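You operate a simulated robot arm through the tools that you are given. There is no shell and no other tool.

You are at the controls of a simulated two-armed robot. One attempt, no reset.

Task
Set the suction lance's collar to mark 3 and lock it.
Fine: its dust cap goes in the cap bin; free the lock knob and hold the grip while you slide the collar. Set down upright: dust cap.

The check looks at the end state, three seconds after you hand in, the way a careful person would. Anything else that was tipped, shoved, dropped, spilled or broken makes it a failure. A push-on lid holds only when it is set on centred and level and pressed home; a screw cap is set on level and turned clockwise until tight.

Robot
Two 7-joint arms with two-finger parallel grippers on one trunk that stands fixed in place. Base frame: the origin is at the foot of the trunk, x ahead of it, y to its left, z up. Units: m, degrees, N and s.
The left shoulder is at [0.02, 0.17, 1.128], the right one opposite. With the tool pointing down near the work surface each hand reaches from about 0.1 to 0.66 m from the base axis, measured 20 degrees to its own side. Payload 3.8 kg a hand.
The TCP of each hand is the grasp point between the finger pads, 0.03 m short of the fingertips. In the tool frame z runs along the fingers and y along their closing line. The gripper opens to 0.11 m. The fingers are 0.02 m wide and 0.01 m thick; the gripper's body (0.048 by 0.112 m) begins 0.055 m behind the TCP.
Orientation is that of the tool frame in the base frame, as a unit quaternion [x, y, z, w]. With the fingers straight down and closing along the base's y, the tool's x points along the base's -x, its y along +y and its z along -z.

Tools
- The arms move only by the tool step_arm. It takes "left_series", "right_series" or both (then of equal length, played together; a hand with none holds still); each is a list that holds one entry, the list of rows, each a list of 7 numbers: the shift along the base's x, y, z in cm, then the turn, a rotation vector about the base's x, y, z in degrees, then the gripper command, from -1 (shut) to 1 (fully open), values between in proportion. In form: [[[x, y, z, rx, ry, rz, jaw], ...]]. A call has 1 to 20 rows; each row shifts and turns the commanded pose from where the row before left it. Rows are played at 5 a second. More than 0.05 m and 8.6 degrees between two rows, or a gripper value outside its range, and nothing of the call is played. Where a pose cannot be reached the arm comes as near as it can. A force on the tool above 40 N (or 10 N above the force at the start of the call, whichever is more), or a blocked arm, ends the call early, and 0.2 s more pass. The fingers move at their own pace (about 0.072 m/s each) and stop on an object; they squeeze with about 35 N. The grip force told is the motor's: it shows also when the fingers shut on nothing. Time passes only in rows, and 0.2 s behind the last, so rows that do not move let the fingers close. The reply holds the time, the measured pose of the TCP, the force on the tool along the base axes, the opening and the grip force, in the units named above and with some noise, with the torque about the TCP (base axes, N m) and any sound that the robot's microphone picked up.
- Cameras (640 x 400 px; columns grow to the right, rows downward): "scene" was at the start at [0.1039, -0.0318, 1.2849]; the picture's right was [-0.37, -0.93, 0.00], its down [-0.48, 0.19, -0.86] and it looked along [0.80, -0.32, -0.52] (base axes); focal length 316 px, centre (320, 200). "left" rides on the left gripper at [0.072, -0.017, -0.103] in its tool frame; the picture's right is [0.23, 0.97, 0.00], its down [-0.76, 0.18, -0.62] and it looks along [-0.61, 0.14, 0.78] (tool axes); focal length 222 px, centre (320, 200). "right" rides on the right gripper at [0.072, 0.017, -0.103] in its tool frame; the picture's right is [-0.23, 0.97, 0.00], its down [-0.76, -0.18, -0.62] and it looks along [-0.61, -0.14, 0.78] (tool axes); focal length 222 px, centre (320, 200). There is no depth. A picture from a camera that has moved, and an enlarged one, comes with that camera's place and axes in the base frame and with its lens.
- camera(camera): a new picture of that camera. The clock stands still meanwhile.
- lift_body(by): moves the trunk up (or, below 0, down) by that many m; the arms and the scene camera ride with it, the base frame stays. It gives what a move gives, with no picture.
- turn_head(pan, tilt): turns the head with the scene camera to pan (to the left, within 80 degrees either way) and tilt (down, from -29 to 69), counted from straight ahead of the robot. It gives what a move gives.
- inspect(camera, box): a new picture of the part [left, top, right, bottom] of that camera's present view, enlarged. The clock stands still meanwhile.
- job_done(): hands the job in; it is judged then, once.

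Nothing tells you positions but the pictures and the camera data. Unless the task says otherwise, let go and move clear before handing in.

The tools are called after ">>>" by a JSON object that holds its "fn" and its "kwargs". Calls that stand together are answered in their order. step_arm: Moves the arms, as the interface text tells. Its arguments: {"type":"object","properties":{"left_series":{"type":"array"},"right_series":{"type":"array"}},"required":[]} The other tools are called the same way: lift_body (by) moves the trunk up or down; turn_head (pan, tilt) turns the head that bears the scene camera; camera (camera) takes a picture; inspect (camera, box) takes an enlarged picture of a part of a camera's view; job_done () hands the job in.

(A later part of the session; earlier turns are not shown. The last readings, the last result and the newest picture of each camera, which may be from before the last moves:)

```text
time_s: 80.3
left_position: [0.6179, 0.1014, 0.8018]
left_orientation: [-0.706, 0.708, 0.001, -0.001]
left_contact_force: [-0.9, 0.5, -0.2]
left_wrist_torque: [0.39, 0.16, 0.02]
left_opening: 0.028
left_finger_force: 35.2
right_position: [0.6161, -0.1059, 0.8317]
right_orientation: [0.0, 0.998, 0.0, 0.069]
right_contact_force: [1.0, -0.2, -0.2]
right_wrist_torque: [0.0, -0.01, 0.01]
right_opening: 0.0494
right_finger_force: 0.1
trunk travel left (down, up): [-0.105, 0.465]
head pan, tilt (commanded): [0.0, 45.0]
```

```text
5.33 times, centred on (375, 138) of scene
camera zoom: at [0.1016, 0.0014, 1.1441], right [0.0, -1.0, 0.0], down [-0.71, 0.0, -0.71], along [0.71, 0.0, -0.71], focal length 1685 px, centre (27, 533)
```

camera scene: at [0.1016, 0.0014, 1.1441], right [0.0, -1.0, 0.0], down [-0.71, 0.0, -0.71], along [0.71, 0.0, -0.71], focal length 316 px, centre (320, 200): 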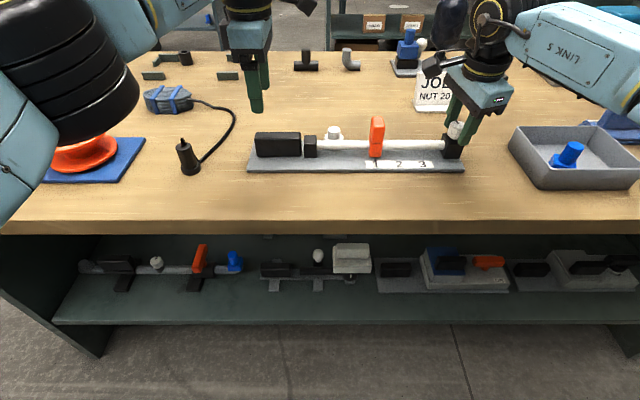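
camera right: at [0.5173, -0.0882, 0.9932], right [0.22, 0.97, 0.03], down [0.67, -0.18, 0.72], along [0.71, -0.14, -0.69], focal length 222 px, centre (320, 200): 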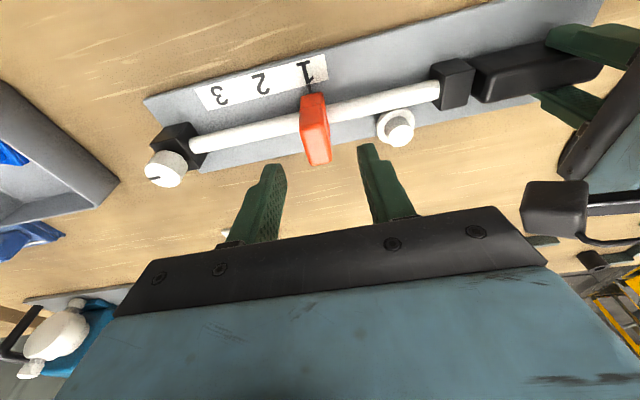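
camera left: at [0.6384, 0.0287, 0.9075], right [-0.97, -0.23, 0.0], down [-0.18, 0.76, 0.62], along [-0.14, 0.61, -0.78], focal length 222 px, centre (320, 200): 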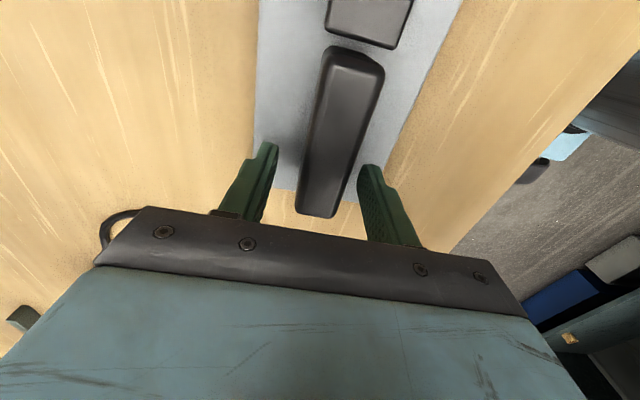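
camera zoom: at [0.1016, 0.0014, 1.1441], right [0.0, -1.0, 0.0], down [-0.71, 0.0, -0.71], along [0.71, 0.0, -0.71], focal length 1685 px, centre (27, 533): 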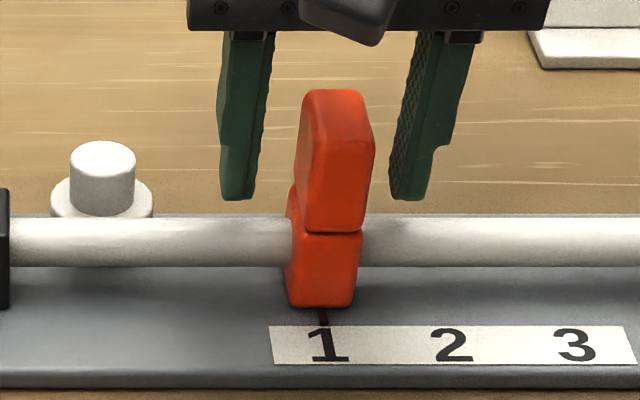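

The jaws are centred around the handle. I'll close, then try a first 2 cm slide toward mark 3 while the left hand holds the grip.

>>> {"fn": "step_arm", "kwargs": {"right_series": [[[0, 0, 0, 0, 0, 0, -0.5], [0, 0, 0, 0, 0, 0, -1], [0, 0, 0, 0, 0, 0, -1], [0, 0, 0, 0, 0, 0, -1]]]}}

>>> {"fn": "step_arm", "kwargs": {"right_series": [[[0, -0.3, 0, 0, 0, 0, -1], [0, -0.5, 0, 0, 0, 0, -1], [0, -0.6, 0, 0, 0, 0, -1], [0, -0.6, 0, 0, 0, 0, -1], [0, 0, 0, 0, 0, 0, -1]]]}}

>>> {"fn": "inspect", "kwargs": {"camera": "scene", "box": [340, 90, 480, 180]}}

```text
time_s: 81.3
left_position: [0.6204, 0.1027, 0.8022]
left_orientation: [0.708, -0.707, 0.0, -0.001]
left_contact_force: [0.2, 10.8, -0.2]
left_wrist_torque: [-0.91, 0.09, -0.13]
left_opening: 0.0279
left_finger_force: 35.2
right_position: [0.6156, -0.1077, 0.8322]
right_orientation: [0.001, 0.998, -0.001, 0.069]
right_contact_force: [2.6, -12.8, 0.1]
right_wrist_torque: [-0.04, 0.15, 0.05]
right_opening: 0.0216
right_finger_force: 34.7
trunk travel left (down, up): [-0.105, 0.465]
head pan, tilt (commanded): [0.0, 45.0]
```

```text
time_s: 82.5
left_position: [0.6185, 0.0998, 0.8017]
left_orientation: [-0.706, 0.708, -0.001, 0.0]
left_contact_force: [0.9, -6.7, 0.7]
left_wrist_torque: [-0.85, 0.03, -0.02]
left_opening: 0.0275
left_finger_force: 34.7
right_position: [0.6155, -0.1268, 0.8322]
right_orientation: [0.0, 0.998, 0.0, 0.069]
right_contact_force: [-1.1, 4.5, 0.3]
right_wrist_torque: [0.27, -0.12, 0.1]
right_opening: 0.0219
right_finger_force: 35.0
trunk travel left (down, up): [-0.105, 0.465]
head pan, tilt (commanded): [0.0, 45.0]
```

```text
4.44 times, centred on (410, 135) of scene
camera zoom: at [0.1018, 0.0014, 1.1441], right [0.0, -1.0, 0.0], down [-0.71, 0.0, -0.71], along [0.71, 0.0, -0.71], focal length 1404 px, centre (-80, 489)
```

zoom: 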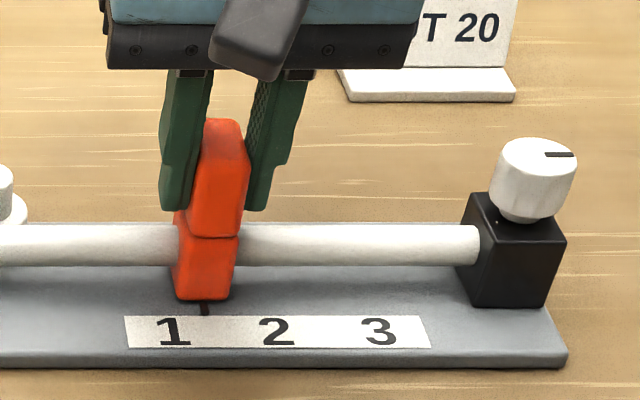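

The collar slides with about 5 N of drag, so the knob is free. I'll continue 6 cm toward mark 3 and then fine-tune visually.

>>> {"fn": "step_arm", "kwargs": {"right_series": [[[0, -0.7, 0, 0, 0, 0, -1], [0, -0.8, 0, 0, 0, 0, -1], [0, -0.8, 0, 0, 0, 0, -1], [0, -0.8, 0, 0, 0, 0, -1], [0, -0.8, 0, 0, 0, 0, -1], [0, -0.8, 0, 0, 0, 0, -1], [0, -0.8, 0, 0, 0, 0, -1], [0, -0.5, 0, 0, 0, 0, -1], [0, 0, 0, 0, 0, 0, -1]]]}}

>>> {"fn": "inspect", "kwargs": {"camera": "scene", "box": [340, 90, 480, 180]}}

>>> {"fn": "inspect", "kwargs": {"camera": "scene", "box": [380, 130, 450, 180]}}

```text
time_s: 84.5
left_position: [0.6187, 0.1013, 0.8017]
left_orientation: [-0.706, 0.708, 0.001, 0.001]
left_contact_force: [-0.1, -4.6, 3.4]
left_wrist_torque: [-0.94, 0.02, 0.06]
left_opening: 0.0281
left_finger_force: 34.9
right_position: [0.6165, -0.1857, 0.8321]
right_orientation: [-0.001, 0.998, 0.001, 0.069]
right_contact_force: [0.1, 4.3, -1.3]
right_wrist_torque: [0.1, 0.06, 0.0]
right_opening: 0.0219
right_finger_force: 35.4
trunk travel left (down, up): [-0.105, 0.465]
head pan, tilt (commanded): [0.0, 45.0]
```

```text
4.44 times, centred on (410, 135) of scene
camera zoom: at [0.1018, 0.0014, 1.144], right [0.0, -1.0, 0.0], down [-0.71, 0.0, -0.71], along [0.71, 0.0, -0.71], focal length 1404 px, centre (-80, 489)
```

zoom: 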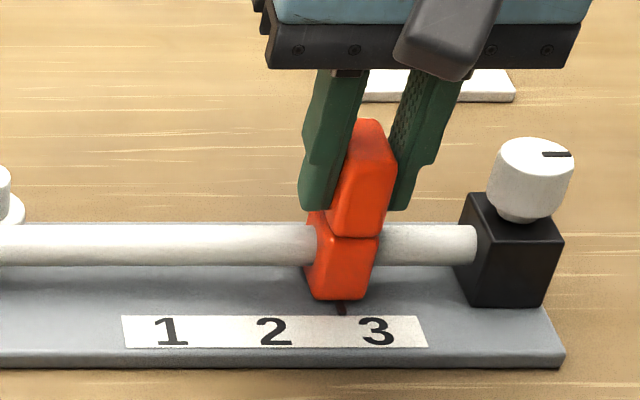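

```text
8.00 times, centred on (415, 155) of scene
camera zoom: at [0.1018, 0.0014, 1.144], right [0.0, -1.0, 0.0], down [-0.71, 0.0, -0.71], along [0.71, 0.0, -0.71], focal length 2528 px, centre (-440, 560)
```

zoom: 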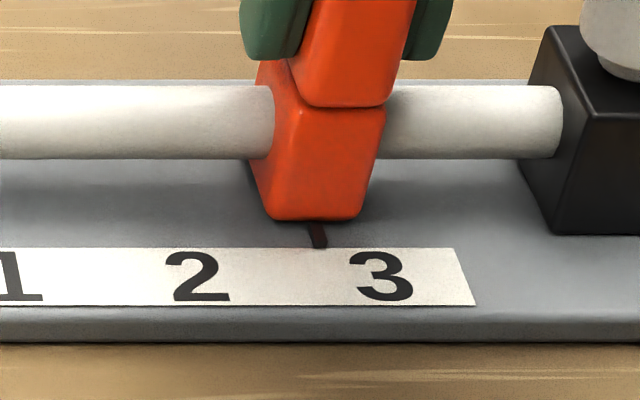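

The pointer is about 11.5 mm short of the centre of "3". I'll move the remaining distance in small steps.

>>> {"fn": "step_arm", "kwargs": {"right_series": [[[0, -0.4, 0, 0, 0, 0, -1], [0, -0.4, 0, 0, 0, 0, -1], [0, -0.25, 0, 0, 0, 0, -1], [0, 0, 0, 0, 0, 0, -1]]]}}

>>> {"fn": "inspect", "kwargs": {"camera": "scene", "box": [380, 130, 450, 180]}}

```text
time_s: 85.5
left_position: [0.619, 0.1015, 0.8011]
left_orientation: [0.707, -0.707, 0.0, 0.0]
left_contact_force: [0.8, -3.8, 2.8]
left_wrist_torque: [-0.3, 0.13, 0.18]
left_opening: 0.0275
left_finger_force: 35.3
right_position: [0.6148, -0.1957, 0.8316]
right_orientation: [0.001, 0.998, 0.0, 0.069]
right_contact_force: [-0.1, 4.2, -0.3]
right_wrist_torque: [0.1, 0.01, 0.12]
right_opening: 0.0216
right_finger_force: 34.9
trunk travel left (down, up): [-0.105, 0.465]
head pan, tilt (commanded): [0.0, 45.0]
```

```text
8.00 times, centred on (415, 155) of scene
camera zoom: at [0.1018, 0.0014, 1.1441], right [0.0, -1.0, 0.0], down [-0.71, 0.0, -0.71], along [0.71, 0.0, -0.71], focal length 2528 px, centre (-440, 560)
```

zoom: 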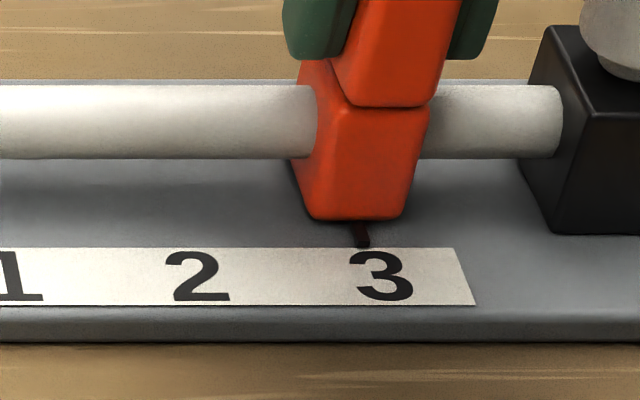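

>>> {"fn": "step_arm", "kwargs": {"right_series": [[[0, -0.13, 0, 0, 0, 0, -1], [0, 0, 0, 0, 0, 0, -1], [0, 0, 0, 0, 0, 0, -1]]]}}

>>> {"fn": "inspect", "kwargs": {"camera": "scene", "box": [400, 140, 440, 175]}}

>>> {"fn": "inspect", "kwargs": {"camera": "scene", "box": [380, 130, 450, 180]}}

>>> {"fn": "inspect", "kwargs": {"camera": "right", "box": [240, 50, 400, 180]}}

```text
time_s: 86.3
left_position: [0.6181, 0.101, 0.8021]
left_orientation: [-0.706, 0.708, 0.0, 0.0]
left_contact_force: [1.8, -4.0, 1.7]
left_wrist_torque: [-0.1, 0.05, 0.29]
left_opening: 0.0278
left_finger_force: 34.9
right_position: [0.6155, -0.1971, 0.8313]
right_orientation: [0.0, 0.998, 0.0, 0.068]
right_contact_force: [-1.1, 5.2, 0.3]
right_wrist_torque: [0.09, 0.12, 0.14]
right_opening: 0.0217
right_finger_force: 35.0
trunk travel left (down, up): [-0.105, 0.465]
head pan, tilt (commanded): [0.0, 45.0]
```

```text
11.43 times, centred on (420, 158) of scene
camera zoom: at [0.1018, 0.0014, 1.1441], right [0.0, -1.0, 0.0], down [-0.71, 0.0, -0.71], along [0.71, 0.0, -0.71], focal length 3611 px, centre (-823, 686)
```

zoom: 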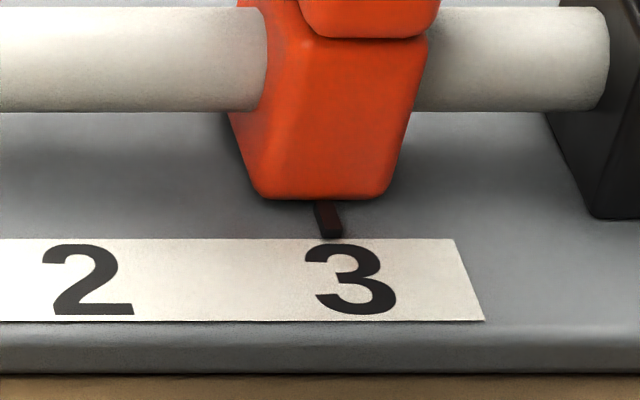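

```text
8.00 times, centred on (415, 155) of scene
camera zoom: at [0.1018, 0.0014, 1.1441], right [0.0, -1.0, 0.0], down [-0.71, 0.0, -0.71], along [0.71, 0.0, -0.71], focal length 2528 px, centre (-440, 560)
```

zoom: 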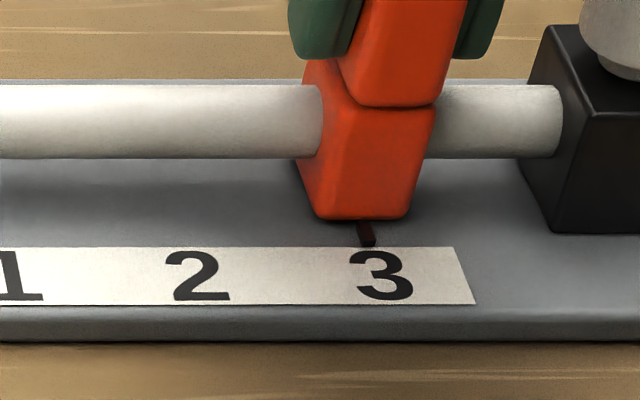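

```text
3.08 times, centred on (320, 115) of right
camera zoom: at [0.5299, -0.1812, 0.9241], right [0.23, 0.97, 0.03], down [0.67, -0.18, 0.72], along [0.71, -0.14, -0.69], focal length 684 px, centre (320, 462)
```

zoom: 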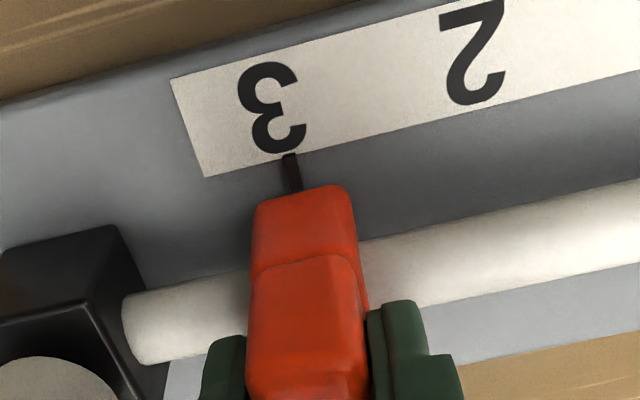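

The pointer now lines up with the centre of "3" to within about half a millimetre. I'll open slightly, lift straight up, and check it stayed there.

>>> {"fn": "step_arm", "kwargs": {"right_series": [[[0, 0, 0, 0, 0, 0, -0.3], [0, 0, 0, 0, 0, 0, -0.3], [0, 0, 1.5, 0, 0, 0, -0.3], [0, 0, 2.5, 0, 0, 0, -0.3], [0, 0, 3, 0, 0, 0, -0.3], [0, 0, 0, 0, 0, 0, -0.3]]]}}

>>> {"fn": "inspect", "kwargs": {"camera": "scene", "box": [400, 140, 440, 175]}}

>>> {"fn": "inspect", "kwargs": {"camera": "scene", "box": [340, 90, 480, 180]}}

```text
time_s: 87.7
left_position: [0.6198, 0.1022, 0.8009]
left_orientation: [-0.707, 0.708, 0.001, 0.001]
left_contact_force: [-0.4, 0.7, 0.9]
left_wrist_torque: [-0.04, 0.04, 0.16]
left_opening: 0.0278
left_finger_force: 35.2
right_position: [0.6145, -0.1978, 0.9018]
right_orientation: [0.001, 0.998, -0.001, 0.069]
right_contact_force: [0.2, -0.5, -0.6]
right_wrist_torque: [0.0, 0.03, 0.01]
right_opening: 0.0385
right_finger_force: 0.0
trunk travel left (down, up): [-0.105, 0.465]
head pan, tilt (commanded): [0.0, 45.0]
```

```text
11.43 times, centred on (420, 158) of scene
camera zoom: at [0.1015, 0.0015, 1.1441], right [0.0, -1.0, 0.0], down [-0.71, 0.0, -0.71], along [0.71, 0.0, -0.71], focal length 3611 px, centre (-823, 686)
```

zoom: 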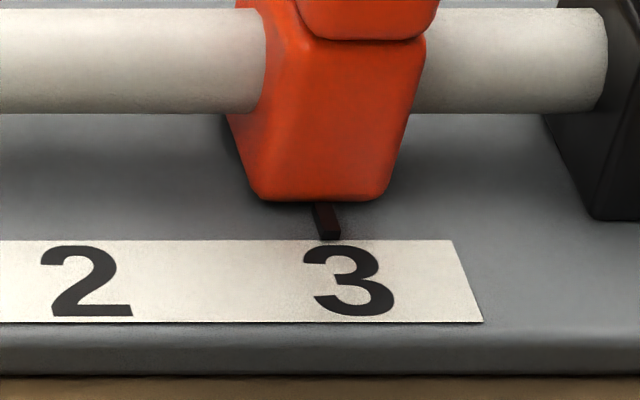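

```text
4.44 times, centred on (410, 135) of scene
camera zoom: at [0.1015, 0.0015, 1.1441], right [0.0, -1.0, 0.0], down [-0.71, 0.0, -0.71], along [0.71, 0.0, -0.71], focal length 1404 px, centre (-80, 489)
```

zoom: 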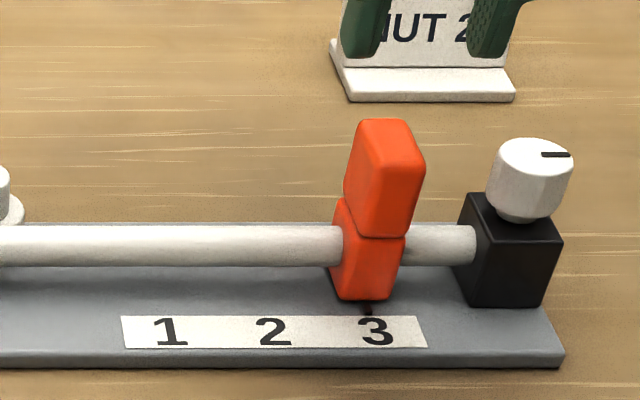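

The collar is at 3. Next I'll lock it by gripping the knob again in the earlier pose and turning it 90° back counter-clockwise to its original stop.

>>> {"fn": "step_arm", "kwargs": {"right_series": [[[0, 0, 0.5, 0.905, 0, -6.44, -0.2], [0, -0.6, 0, 0.905, 0, -6.44, -0.2], [0, -0.6, 0, 0.905, 0, -6.44, -0.2], [0, -0.6, 0, 0.905, 0, -6.44, -0.2], [0, -0.8, 0, 0, 0, -8.17, -0.2], [0, -0.8, 0, 0, 0, -8.17, -0.2], [0, -0.8, 0, 0, 0, -8.17, -0.2], [0, -0.8, 0, 0, 0, -8.17, -0.2], [0.2, -0.8, 0, 0, 0, -8.17, -0.2], [0.2, -0.1, 0, 0, 0, -8.17, -0.2], [0, 0, 0, 0, 0, 0, -0.2]]]}}

>>> {"fn": "camera", "kwargs": {"camera": "right"}}

```text
time_s: 90.1
left_position: [0.6196, 0.1011, 0.8023]
left_orientation: [-0.707, 0.708, 0.0, -0.001]
left_contact_force: [1.3, 2.5, -0.1]
left_wrist_torque: [0.72, 0.02, 0.09]
left_opening: 0.028
left_finger_force: 35.0
right_position: [0.6196, -0.2563, 0.9065]
right_orientation: [0.609, 0.79, -0.015, 0.066]
right_contact_force: [0.7, -0.6, 0.7]
right_wrist_torque: [-0.03, -0.02, -0.02]
right_opening: 0.0439
right_finger_force: 0.0
trunk travel left (down, up): [-0.105, 0.465]
head pan, tilt (commanded): [0.0, 45.0]
```

```text
taken
camera right: at [0.6084, -0.1729, 1.0015], right [1.0, 0.03, 0.09], down [-0.04, -0.71, 0.7], along [0.09, -0.7, -0.71], focal length 222 px, centre (320, 200)
```

right: 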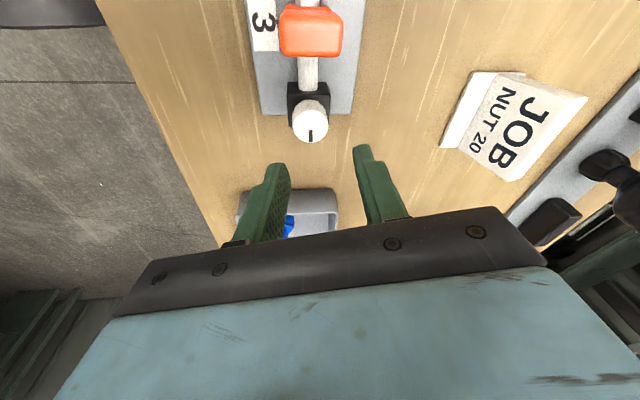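

>>> {"fn": "step_arm", "kwargs": {"right_series": [[[0, 0, -2.5, 0, 0, 0, -0.2], [0, 0, -2.0, 0, 0, 0, -0.2], [0, 0, -1.5, 0, 0, 0, -0.2], [0, 0, 0, 0, 0, 0, -0.2]]]}}

>>> {"fn": "inspect", "kwargs": {"camera": "right", "box": [220, 90, 420, 220]}}

>>> {"fn": "inspect", "kwargs": {"camera": "scene", "box": [380, 80, 480, 160]}}

```text
time_s: 91.1
left_position: [0.6197, 0.1009, 0.8013]
left_orientation: [-0.706, 0.708, 0.0, 0.0]
left_contact_force: [-0.4, 0.3, 0.6]
left_wrist_torque: [0.54, 0.09, -0.03]
left_opening: 0.0275
left_finger_force: 35.0
right_position: [0.6194, -0.2577, 0.8457]
right_orientation: [0.607, 0.791, -0.013, 0.067]
right_contact_force: [0.5, 0.5, 0.7]
right_wrist_torque: [0.03, 0.0, -0.01]
right_opening: 0.0441
right_finger_force: 0.2
trunk travel left (down, up): [-0.105, 0.465]
head pan, tilt (commanded): [0.0, 45.0]
```

```text
3.08 times, centred on (320, 155) of right
camera zoom: at [0.6081, -0.1729, 0.9412], right [1.0, 0.04, 0.09], down [-0.04, -0.71, 0.7], along [0.09, -0.7, -0.71], focal length 684 px, centre (320, 338)
```

zoom: 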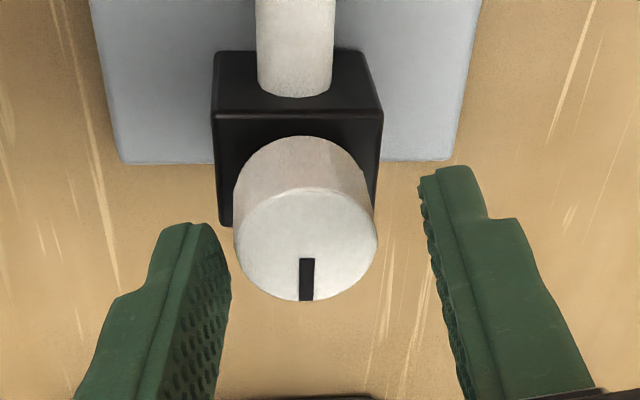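

```text
5.00 times, centred on (430, 120) of scene
camera zoom: at [0.1017, 0.0014, 1.1441], right [0.0, -1.0, 0.0], down [-0.71, 0.0, -0.71], along [0.71, 0.0, -0.71], focal length 1580 px, centre (-230, 600)
```

zoom: 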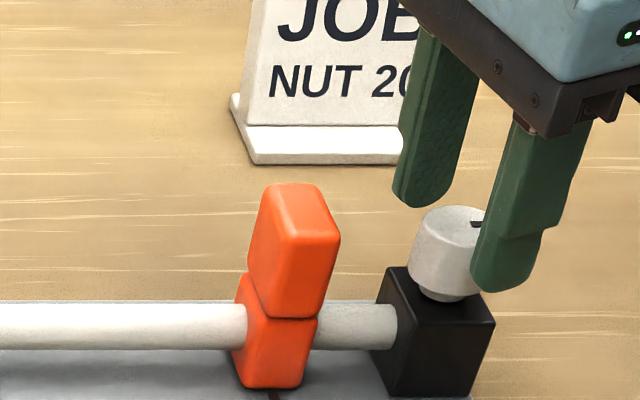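

>>> {"fn": "step_arm", "kwargs": {"right_series": [[[-0.13, 0, -0.8, 0, 0, 0, -0.2], [0, 0, -0.7, 0, 0, 0, -0.2], [0, 0, 0, 0, 0, 0, -0.25]]]}}

>>> {"fn": "inspect", "kwargs": {"camera": "right", "box": [220, 90, 420, 220]}}

```text
time_s: 91.9
left_position: [0.6192, 0.1007, 0.8017]
left_orientation: [-0.707, 0.707, 0.0, 0.001]
left_contact_force: [-0.3, 0.3, -0.2]
left_wrist_torque: [0.32, 0.11, 0.06]
left_opening: 0.028
left_finger_force: 35.0
right_position: [0.6193, -0.2564, 0.8319]
right_orientation: [0.608, 0.791, -0.013, 0.068]
right_contact_force: [0.5, 0.0, 0.9]
right_wrist_torque: [-0.03, -0.02, 0.02]
right_opening: 0.0413
right_finger_force: 0.0
trunk travel left (down, up): [-0.105, 0.465]
head pan, tilt (commanded): [0.0, 45.0]
```

```text
3.08 times, centred on (320, 155) of right
camera zoom: at [0.607, -0.1726, 0.9264], right [1.0, 0.04, 0.09], down [-0.04, -0.71, 0.7], along [0.09, -0.7, -0.71], focal length 684 px, centre (320, 338)
```

zoom: 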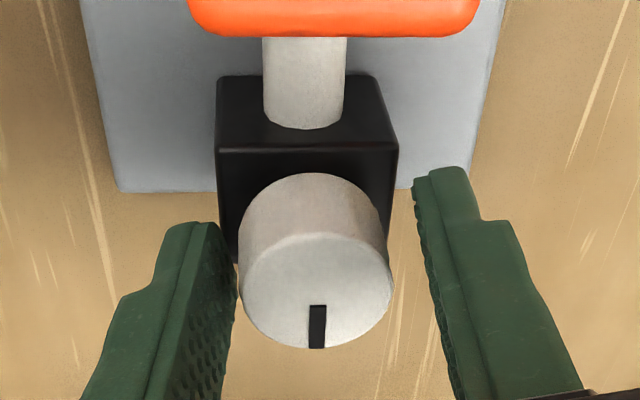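

>>> {"fn": "step_arm", "kwargs": {"right_series": [[[-0.15, -0.04, 0, 0, 0, 0, -0.25], [0, 0, 0, 0, 0, 0, -0.5], [0, 0, 0, 0, 0, 0, -1], [0, 0, 0, 0, 0, 0, -1]]]}}

>>> {"fn": "inspect", "kwargs": {"camera": "right", "box": [220, 90, 420, 220]}}

```text
time_s: 92.9
left_position: [0.6195, 0.1006, 0.8023]
left_orientation: [-0.706, 0.708, -0.001, 0.001]
left_contact_force: [-0.1, -0.2, -0.5]
left_wrist_torque: [0.1, -0.4, 0.01]
left_opening: 0.0277
left_finger_force: 35.2
right_position: [0.6171, -0.2574, 0.8322]
right_orientation: [0.608, 0.791, -0.013, 0.067]
right_contact_force: [0.0, 1.1, 2.6]
right_wrist_torque: [-0.37, 0.58, -0.02]
right_opening: 0.0297
right_finger_force: 34.3
trunk travel left (down, up): [-0.105, 0.465]
head pan, tilt (commanded): [0.0, 45.0]
```

```text
3.08 times, centred on (320, 155) of right
camera zoom: at [0.6054, -0.1729, 0.9265], right [1.0, 0.04, 0.09], down [-0.04, -0.71, 0.7], along [0.09, -0.7, -0.71], focal length 684 px, centre (320, 338)
```

zoom: 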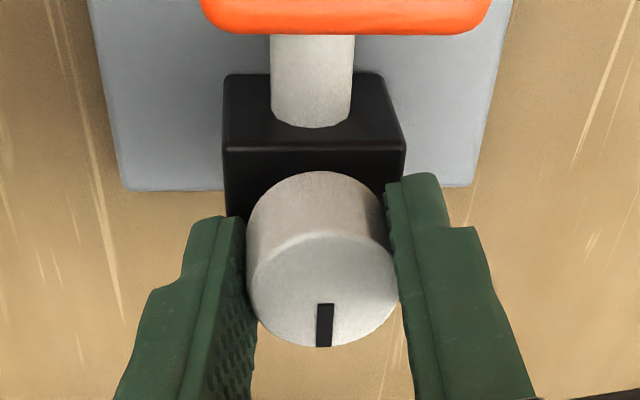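

The knob is gripped with little side force. I'll turn it counter-clockwise 40° and check.

>>> {"fn": "step_arm", "kwargs": {"right_series": [[[-0.03, -0.02, 0, 0, 0, 8, -1], [-0.02, -0.03, 0, 0, 0, 8, -1], [-0.02, -0.03, 0, 0, 0, 8, -1], [-0.01, -0.04, 0, 0, 0, 8, -1], [-0.01, -0.04, 0, 0, 0, 8, -1], [0, 0, 0, 0, 0, 0, -1]]]}}

>>> {"fn": "inspect", "kwargs": {"camera": "right", "box": [220, 90, 420, 220]}}

>>> {"fn": "inspect", "kwargs": {"camera": "scene", "box": [340, 90, 480, 180]}}

```text
time_s: 94.3
left_position: [0.6186, 0.1001, 0.8034]
left_orientation: [-0.706, 0.708, 0.0, 0.0]
left_contact_force: [-0.1, -1.0, -0.1]
left_wrist_torque: [-0.09, 0.1, 0.14]
left_opening: 0.0278
left_finger_force: 34.7
right_position: [0.6156, -0.2594, 0.8321]
right_orientation: [0.3, 0.951, 0.011, 0.068]
right_contact_force: [-1.5, -1.3, 2.9]
right_wrist_torque: [-0.87, 0.33, 0.02]
right_opening: 0.0298
right_finger_force: 35.0
trunk travel left (down, up): [-0.105, 0.465]
head pan, tilt (commanded): [0.0, 45.0]
```

```text
3.08 times, centred on (320, 155) of right
camera zoom: at [0.5522, -0.2017, 0.9265], right [0.74, 0.67, 0.09], down [0.43, -0.57, 0.7], along [0.52, -0.48, -0.71], focal length 684 px, centre (320, 338)
```

zoom: 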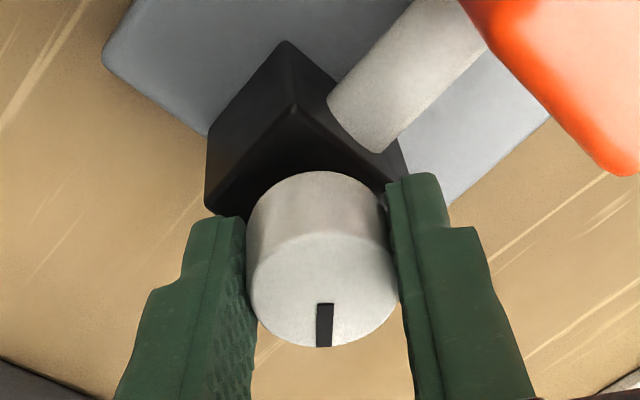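

```text
4.44 times, centred on (410, 135) of scene
camera zoom: at [0.1014, 0.0015, 1.1441], right [0.0, -1.0, 0.0], down [-0.71, 0.0, -0.71], along [0.71, 0.0, -0.71], focal length 1404 px, centre (-80, 489)
```

zoom: 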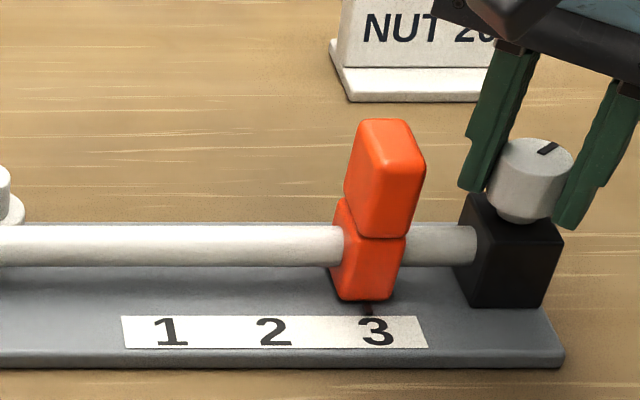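

The knob follows, with its line about 40° back. I'll continue another 48° toward the stop.

>>> {"fn": "step_arm", "kwargs": {"right_series": [[[0, -0.04, 0, 0, 0, 8, -1], [0.01, -0.04, 0, 0, 0, 8, -1], [0.01, -0.04, 0, 0, 0, 8, -1], [0.01, -0.03, 0, 0, 0, 8, -1], [0.02, -0.03, 0, 0, 0, 8, -1], [0.02, -0.03, 0, 0, 0, 8, -1], [0, 0, 0, 0, 0, 0, -1]]]}}

>>> {"fn": "inspect", "kwargs": {"camera": "right", "box": [220, 90, 420, 220]}}

>>> {"fn": "inspect", "kwargs": {"camera": "scene", "box": [340, 90, 480, 180]}}

```text
time_s: 95.9
left_position: [0.6187, 0.1013, 0.8009]
left_orientation: [0.707, -0.707, 0.001, -0.001]
left_contact_force: [1.1, 2.8, 0.2]
left_wrist_torque: [-0.34, 0.29, 0.34]
left_opening: 0.028
left_finger_force: 34.5
right_position: [0.6169, -0.2614, 0.8322]
right_orientation: [-0.112, 0.991, 0.036, 0.058]
right_contact_force: [-3.0, -4.0, 2.2]
right_wrist_torque: [-0.85, -0.14, 0.01]
right_opening: 0.03
right_finger_force: 35.6
trunk travel left (down, up): [-0.105, 0.465]
head pan, tilt (commanded): [0.0, 45.0]
```

```text
3.08 times, centred on (320, 155) of right
camera zoom: at [0.5314, -0.2701, 0.9265], right [0.0, 1.0, 0.09], down [0.71, -0.06, 0.7], along [0.7, 0.06, -0.71], focal length 684 px, centre (320, 338)
```

zoom: 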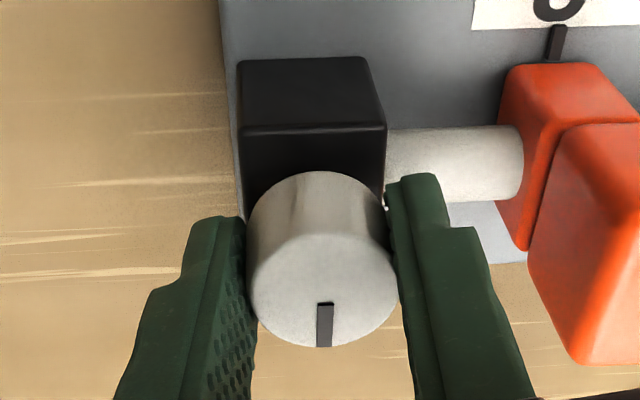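

```text
4.44 times, centred on (410, 135) of scene
camera zoom: at [0.1014, 0.0016, 1.1441], right [0.0, -1.0, 0.0], down [-0.71, 0.0, -0.71], along [0.71, 0.0, -0.71], focal length 1404 px, centre (-80, 489)
```

zoom: 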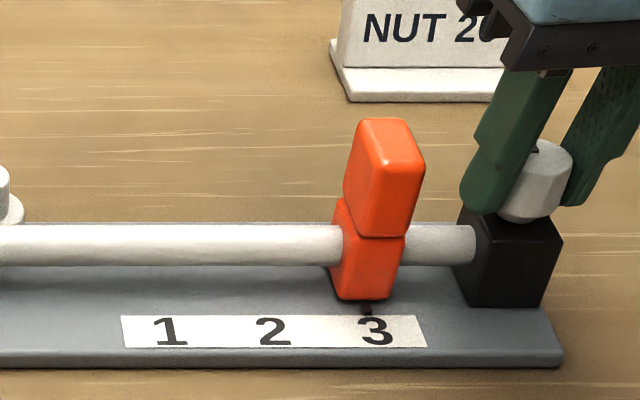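

>>> {"fn": "step_arm", "kwargs": {"right_series": [[[0.02, -0.02, 0, 0, 0, 6, -1], [0.02, -0.02, 0, 0, 0, 6, -1], [0, 0, 0, 0, 0, 0, -1]]]}}

>>> {"fn": "inspect", "kwargs": {"camera": "right", "box": [220, 90, 420, 220]}}

```text
time_s: 96.7
left_position: [0.62, 0.1018, 0.8024]
left_orientation: [-0.707, 0.708, 0.0, -0.001]
left_contact_force: [-0.3, 5.5, -0.2]
left_wrist_torque: [-0.51, 0.03, 0.2]
left_opening: 0.0277
left_finger_force: 34.7
right_position: [0.6164, -0.2616, 0.8311]
right_orientation: [-0.138, 0.988, 0.038, 0.056]
right_contact_force: [0.6, -5.9, 0.1]
right_wrist_torque: [-0.75, -0.2, -0.27]
right_opening: 0.0298
right_finger_force: 34.5
right hand out of reach, approached as far as the arm can: row 1, 2
trunk travel left (down, up): [-0.105, 0.465]
head pan, tilt (commanded): [0.0, 45.0]
```

```text
3.08 times, centred on (320, 155) of right
camera zoom: at [0.5323, -0.2745, 0.9264], right [-0.05, 0.99, 0.09], down [0.71, -0.02, 0.7], along [0.7, 0.1, -0.71], focal length 684 px, centre (320, 338)
```

zoom: 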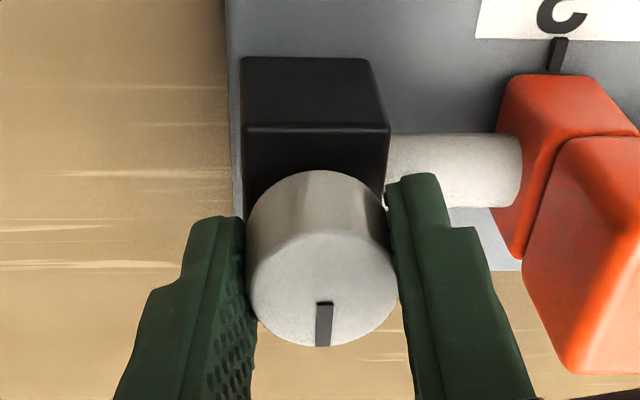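

The knob's line is back at +x and pressing on the stop (resisting torque 0.27 N·m), so it's in its original locked position. I'll release it, lift clear, and turn the hand back to the collar for a gentle check that it no longer slides.

>>> {"fn": "step_arm", "kwargs": {"right_series": [[[0, 0, 0, 0, 0, 0, -0.2], [0, 0, 0, 0, 0, 0, -0.2], [0, 0, 1.5, 0, 0, 0, -0.2], [0, 0, 2.5, 0, 0, 0, -0.2], [0, 0, 3, 0, 0, 0, -0.2], [-0.2, 0, 0.2, 0, 0, -8.4, -0.2], [-0.2, 1, 0, 0, 0, -8.4, -0.2], [0, 1, 0, 0, 0, -8.4, -0.2], [0, 1, 0, 0, 0, -8.4, -0.2], [0, 1, 0, 0, 0, -8.4, -0.2], [0, 1, 0, -0.905, 0, 6.44, -0.2], [0, 0.5, 0, -0.905, 0, 6.44, -0.2], [0, 0.5, 0, -0.905, 0, 6.44, -0.2], [0, 0.3, 0, -0.905, 0, 6.44, -0.2], [0, 0, 0, 0, 0, 0, -0.2]]]}}

>>> {"fn": "inspect", "kwargs": {"camera": "scene", "box": [340, 90, 480, 180]}}

>>> {"fn": "inspect", "kwargs": {"camera": "scene", "box": [400, 140, 440, 175]}}

>>> {"fn": "camera", "kwargs": {"camera": "right"}}

```text
time_s: 99.9
left_position: [0.6185, 0.1009, 0.8005]
left_orientation: [-0.707, 0.707, 0.0, 0.0]
left_contact_force: [-0.8, 1.2, -0.1]
left_wrist_torque: [-0.14, 0.08, 0.13]
left_opening: 0.0277
left_finger_force: 34.5
right_position: [0.6129, -0.1974, 0.9037]
right_orientation: [-0.001, 0.998, 0.0, 0.069]
right_contact_force: [-0.8, -0.1, -0.6]
right_wrist_torque: [0.02, 0.01, 0.02]
right_opening: 0.0439
right_finger_force: 0.0
trunk travel left (down, up): [-0.105, 0.465]
head pan, tilt (commanded): [0.0, 45.0]
```

```text
4.44 times, centred on (410, 135) of scene
camera zoom: at [0.1017, 0.0015, 1.1441], right [0.0, -1.0, 0.0], down [-0.71, 0.0, -0.71], along [0.71, 0.0, -0.71], focal length 1404 px, centre (-80, 489)
```

zoom: 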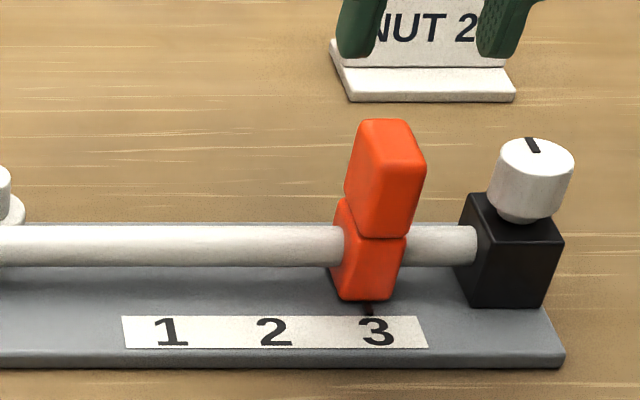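

```text
11.43 times, centred on (420, 158) of scene
camera zoom: at [0.1017, 0.0015, 1.1441], right [0.0, -1.0, 0.0], down [-0.71, 0.0, -0.71], along [0.71, 0.0, -0.71], focal length 3611 px, centre (-823, 686)
```

zoom: 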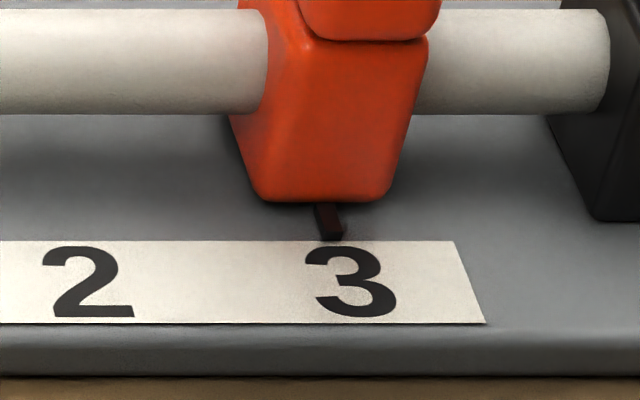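

```text
taken
camera right: at [0.5273, -0.1816, 0.996], right [0.22, 0.97, 0.03], down [0.67, -0.18, 0.72], along [0.71, -0.14, -0.69], focal length 222 px, centre (320, 200)
```

right: 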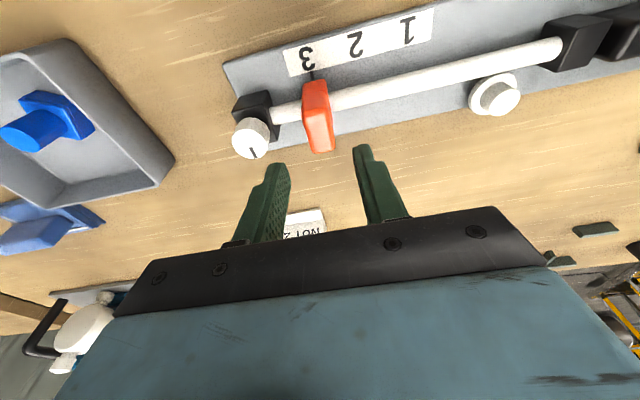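

>>> {"fn": "step_arm", "kwargs": {"right_series": [[[0.25, 0, -1.5, 0, 0, 0, -0.2], [0, 0, -2, 0, 0, 0, -0.2], [0, 0, -2, 0, 0, 0, -0.2], [0, 0, -1.7, 0, 0, 0, -0.2], [0, 0, 0, 0, 0, 0, -0.4]]]}}

>>> {"fn": "inspect", "kwargs": {"camera": "scene", "box": [385, 80, 455, 160]}}

>>> {"fn": "inspect", "kwargs": {"camera": "right", "box": [240, 50, 400, 180]}}

```text
time_s: 101.1
left_position: [0.6184, 0.1019, 0.8014]
left_orientation: [-0.707, 0.707, 0.0, 0.001]
left_contact_force: [0.5, 1.5, 0.3]
left_wrist_torque: [-0.13, 0.11, 0.01]
left_opening: 0.0276
left_finger_force: 35.0
right_position: [0.615, -0.1984, 0.8318]
right_orientation: [0.0, 0.998, 0.001, 0.068]
right_contact_force: [-0.2, 0.2, -0.5]
right_wrist_torque: [0.0, -0.01, 0.01]
right_opening: 0.0333
right_finger_force: 0.0
trunk travel left (down, up): [-0.105, 0.465]
head pan, tilt (commanded): [0.0, 45.0]
```

```text
5.00 times, centred on (420, 120) of scene
camera zoom: at [0.1017, 0.0015, 1.1441], right [0.0, -1.0, 0.0], down [-0.71, 0.0, -0.71], along [0.71, 0.0, -0.71], focal length 1580 px, centre (-180, 600)
```

zoom: 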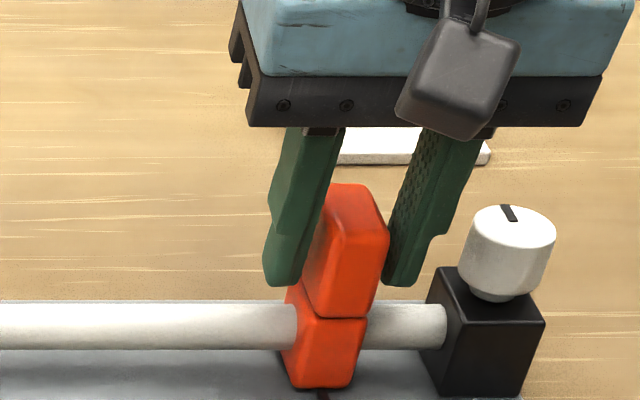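

```text
3.08 times, centred on (320, 115) of right
camera zoom: at [0.5298, -0.1817, 0.9243], right [0.23, 0.97, 0.03], down [0.67, -0.18, 0.72], along [0.71, -0.14, -0.69], focal length 684 px, centre (320, 462)
```

zoom: 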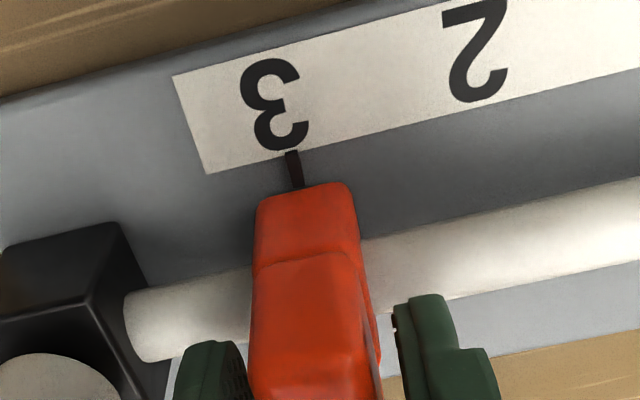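

>>> {"fn": "step_arm", "kwargs": {"right_series": [[[0, 0.08, 0, 0, 0, 0, -0.5], [0, 0, 0, 0, 0, 0, -0.6], [0, 0, 0, 0, 0, 0, -1], [0, 0, 0, 0, 0, 0, -1]]]}}

>>> {"fn": "inspect", "kwargs": {"camera": "scene", "box": [400, 140, 440, 175]}}

```text
time_s: 102.1
left_position: [0.6196, 0.1013, 0.8017]
left_orientation: [-0.706, 0.708, 0.0, 0.0]
left_contact_force: [0.8, 1.1, 0.2]
left_wrist_torque: [-0.24, 0.05, -0.02]
left_opening: 0.028
left_finger_force: 34.7
right_position: [0.6153, -0.1976, 0.8329]
right_orientation: [0.001, 0.998, 0.0, 0.069]
right_contact_force: [-0.4, -1.3, -0.1]
right_wrist_torque: [0.02, -0.07, -0.02]
right_opening: 0.0216
right_finger_force: 34.3
trunk travel left (down, up): [-0.105, 0.465]
head pan, tilt (commanded): [0.0, 45.0]
```

```text
11.43 times, centred on (420, 158) of scene
camera zoom: at [0.1017, 0.0014, 1.1441], right [0.0, -1.0, 0.0], down [-0.71, 0.0, -0.71], along [0.71, 0.0, -0.71], focal length 3611 px, centre (-823, 686)
```

zoom: 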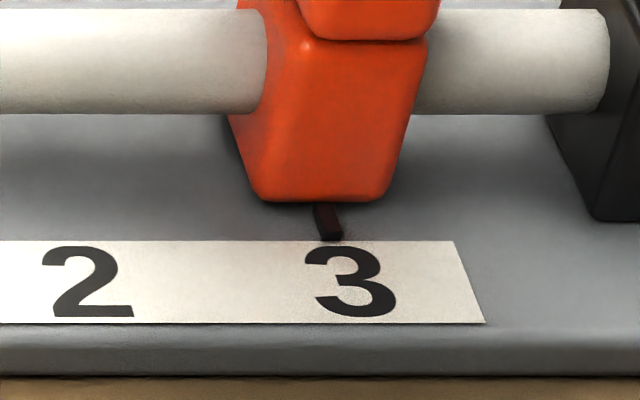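

>>> {"fn": "step_arm", "kwargs": {"right_series": [[[0, 0.1, 0, 0, 0, 0, -1], [0, 0.1, 0, 0, 0, 0, -1], [0, 0, 0, 0, 0, 0, -1]]]}}

>>> {"fn": "inspect", "kwargs": {"camera": "scene", "box": [400, 140, 440, 175]}}

```text
time_s: 102.9
left_position: [0.6196, 0.102, 0.8017]
left_orientation: [0.707, -0.707, -0.001, -0.001]
left_contact_force: [0.0, 6.0, 0.6]
left_wrist_torque: [-0.89, 0.0, -0.24]
left_opening: 0.0278
left_finger_force: 34.8
right_position: [0.6148, -0.1966, 0.8324]
right_orientation: [0.001, 0.998, -0.001, 0.07]
right_contact_force: [0.6, -8.4, 0.9]
right_wrist_torque: [0.14, 0.26, 0.09]
right_opening: 0.0217
right_finger_force: 35.2
trunk travel left (down, up): [-0.105, 0.465]
head pan, tilt (commanded): [0.0, 45.0]
```

```text
11.43 times, centred on (420, 158) of scene
camera zoom: at [0.1016, 0.0014, 1.1441], right [0.0, -1.0, 0.0], down [-0.71, 0.0, -0.71], along [0.71, 0.0, -0.71], focal length 3611 px, centre (-823, 686)
```

zoom: 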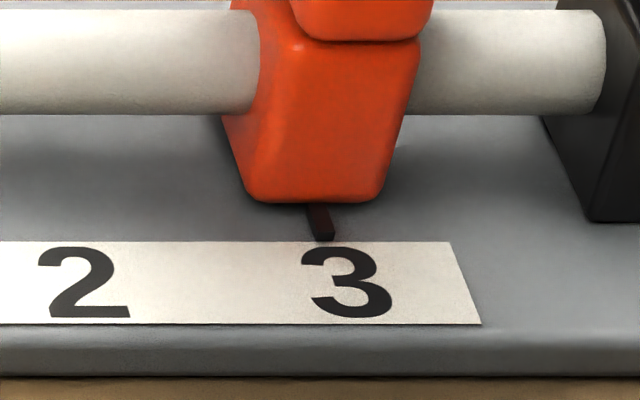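

>>> {"fn": "step_arm", "kwargs": {"right_series": [[[0, 0.1, 0, 0, 0, 0, -1], [0, 0.1, 0, 0, 0, 0, -1], [0, 0, 0, 0, 0, 0, -1]]]}}

>>> {"fn": "inspect", "kwargs": {"camera": "scene", "box": [400, 140, 440, 175]}}

```text
time_s: 103.7
left_position: [0.6185, 0.1024, 0.8015]
left_orientation: [0.707, -0.707, -0.001, -0.002]
left_contact_force: [-0.1, 16.2, -0.1]
left_wrist_torque: [-0.72, 0.11, -0.19]
left_opening: 0.0278
left_finger_force: 34.9
right_position: [0.6151, -0.1953, 0.8312]
right_orientation: [0.002, 0.998, -0.002, 0.07]
right_contact_force: [-1.0, -19.4, 3.7]
right_wrist_torque: [0.08, 0.24, 0.22]
right_opening: 0.0216
right_finger_force: 35.7
trunk travel left (down, up): [-0.105, 0.465]
head pan, tilt (commanded): [0.0, 45.0]
```

```text
11.43 times, centred on (420, 158) of scene
camera zoom: at [0.1014, 0.0014, 1.1441], right [0.0, -1.0, 0.0], down [-0.71, 0.0, -0.71], along [0.71, 0.0, -0.71], focal length 3611 px, centre (-823, 686)
```

zoom: 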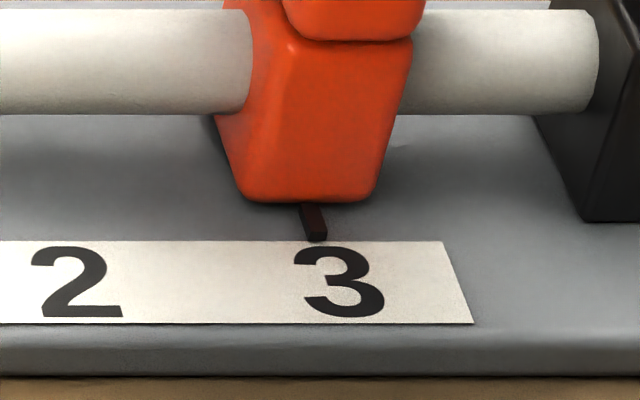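

The pull reached 19 N and the plate moved with the collar instead of the collar sliding, so it's locked. I'll return those 4 mm to relieve the load and check the mark again.

>>> {"fn": "step_arm", "kwargs": {"right_series": [[[0, -0.1, 0, 0, 0, 0, -1], [0, -0.1, 0, 0, 0, 0, -1], [0, -0.1, 0, 0, 0, 0, -1], [0, -0.1, 0, 0, 0, 0, -1], [0, 0, 0, 0, 0, 0, -1]]]}}

>>> {"fn": "inspect", "kwargs": {"camera": "scene", "box": [400, 140, 440, 175]}}

```text
time_s: 104.9
left_position: [0.6204, 0.0997, 0.8014]
left_orientation: [-0.706, 0.708, 0.0, 0.001]
left_contact_force: [1.7, 13.9, 0.2]
left_wrist_torque: [1.07, 0.13, 0.15]
left_opening: 0.0279
left_finger_force: 34.8
right_position: [0.615, -0.1963, 0.8324]
right_orientation: [0.001, 0.998, 0.0, 0.069]
right_contact_force: [-0.4, -11.2, 4.0]
right_wrist_torque: [-0.03, 0.1, -0.03]
right_opening: 0.0214
right_finger_force: 35.1
trunk travel left (down, up): [-0.105, 0.465]
head pan, tilt (commanded): [0.0, 45.0]
```

```text
11.43 times, centred on (420, 158) of scene
camera zoom: at [0.1015, 0.0016, 1.1441], right [0.0, -1.0, 0.0], down [-0.71, 0.0, -0.71], along [0.71, 0.0, -0.71], focal length 3611 px, centre (-823, 686)
```

zoom: 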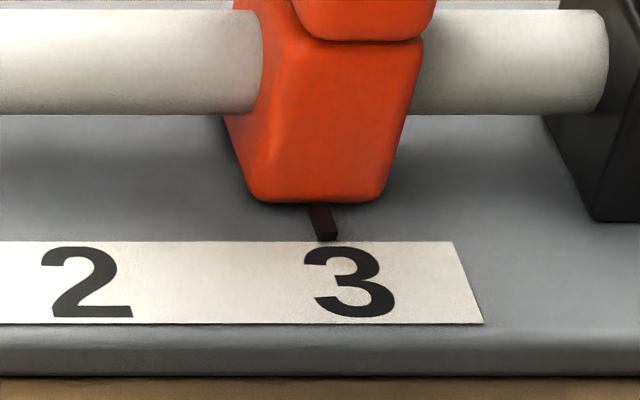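

>>> {"fn": "step_arm", "kwargs": {"right_series": [[[0, -0.1, 0, 0, 0, 0, -1], [0, 0, 0, 0, 0, 0, -1], [0, 0, 0, 0, 0, 0, -0.3], [0, 0, 0, 0, 0, 0, -0.3], [0, 0, 0, 0, 0, 0, -0.3]]]}}

>>> {"fn": "inspect", "kwargs": {"camera": "scene", "box": [400, 140, 440, 175]}}

>>> {"fn": "inspect", "kwargs": {"camera": "right", "box": [240, 50, 400, 180]}}

```text
time_s: 106.1
left_position: [0.6194, 0.1007, 0.802]
left_orientation: [-0.706, 0.708, -0.001, -0.001]
left_contact_force: [-0.4, -1.6, 1.0]
left_wrist_torque: [-0.87, 0.28, -0.16]
left_opening: 0.0279
left_finger_force: 35.0
right_position: [0.6155, -0.1971, 0.8311]
right_orientation: [0.001, 0.998, 0.0, 0.069]
right_contact_force: [0.7, 0.0, -0.6]
right_wrist_torque: [0.0, -0.02, -0.02]
right_opening: 0.0385
right_finger_force: 0.1
trunk travel left (down, up): [-0.105, 0.465]
head pan, tilt (commanded): [0.0, 45.0]
```

```text
11.43 times, centred on (420, 158) of scene
camera zoom: at [0.1016, 0.0015, 1.1441], right [0.0, -1.0, 0.0], down [-0.71, 0.0, -0.71], along [0.71, 0.0, -0.71], focal length 3611 px, centre (-823, 686)
```

zoom: 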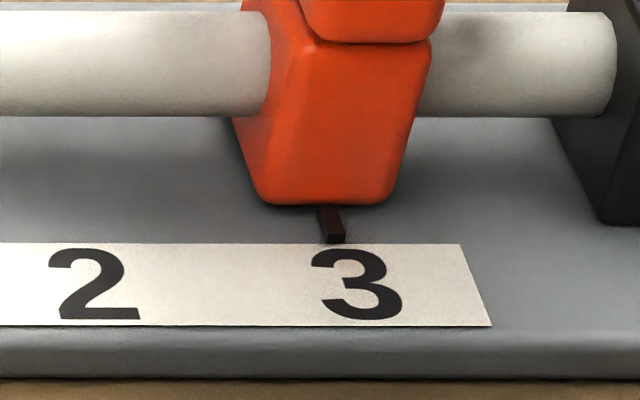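

```text
3.08 times, centred on (320, 115) of right
camera zoom: at [0.5293, -0.1814, 0.9244], right [0.23, 0.97, 0.03], down [0.67, -0.18, 0.72], along [0.71, -0.14, -0.69], focal length 684 px, centre (320, 462)
```

zoom: 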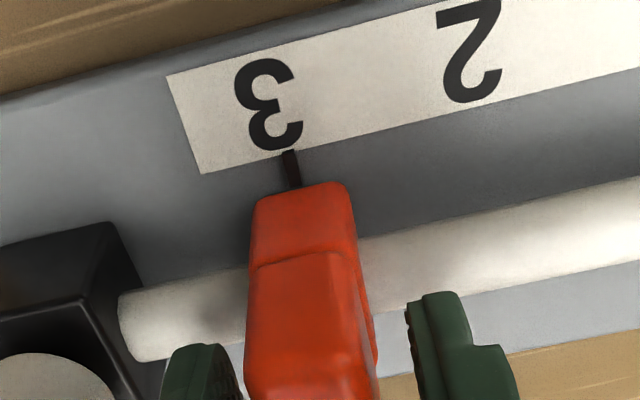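

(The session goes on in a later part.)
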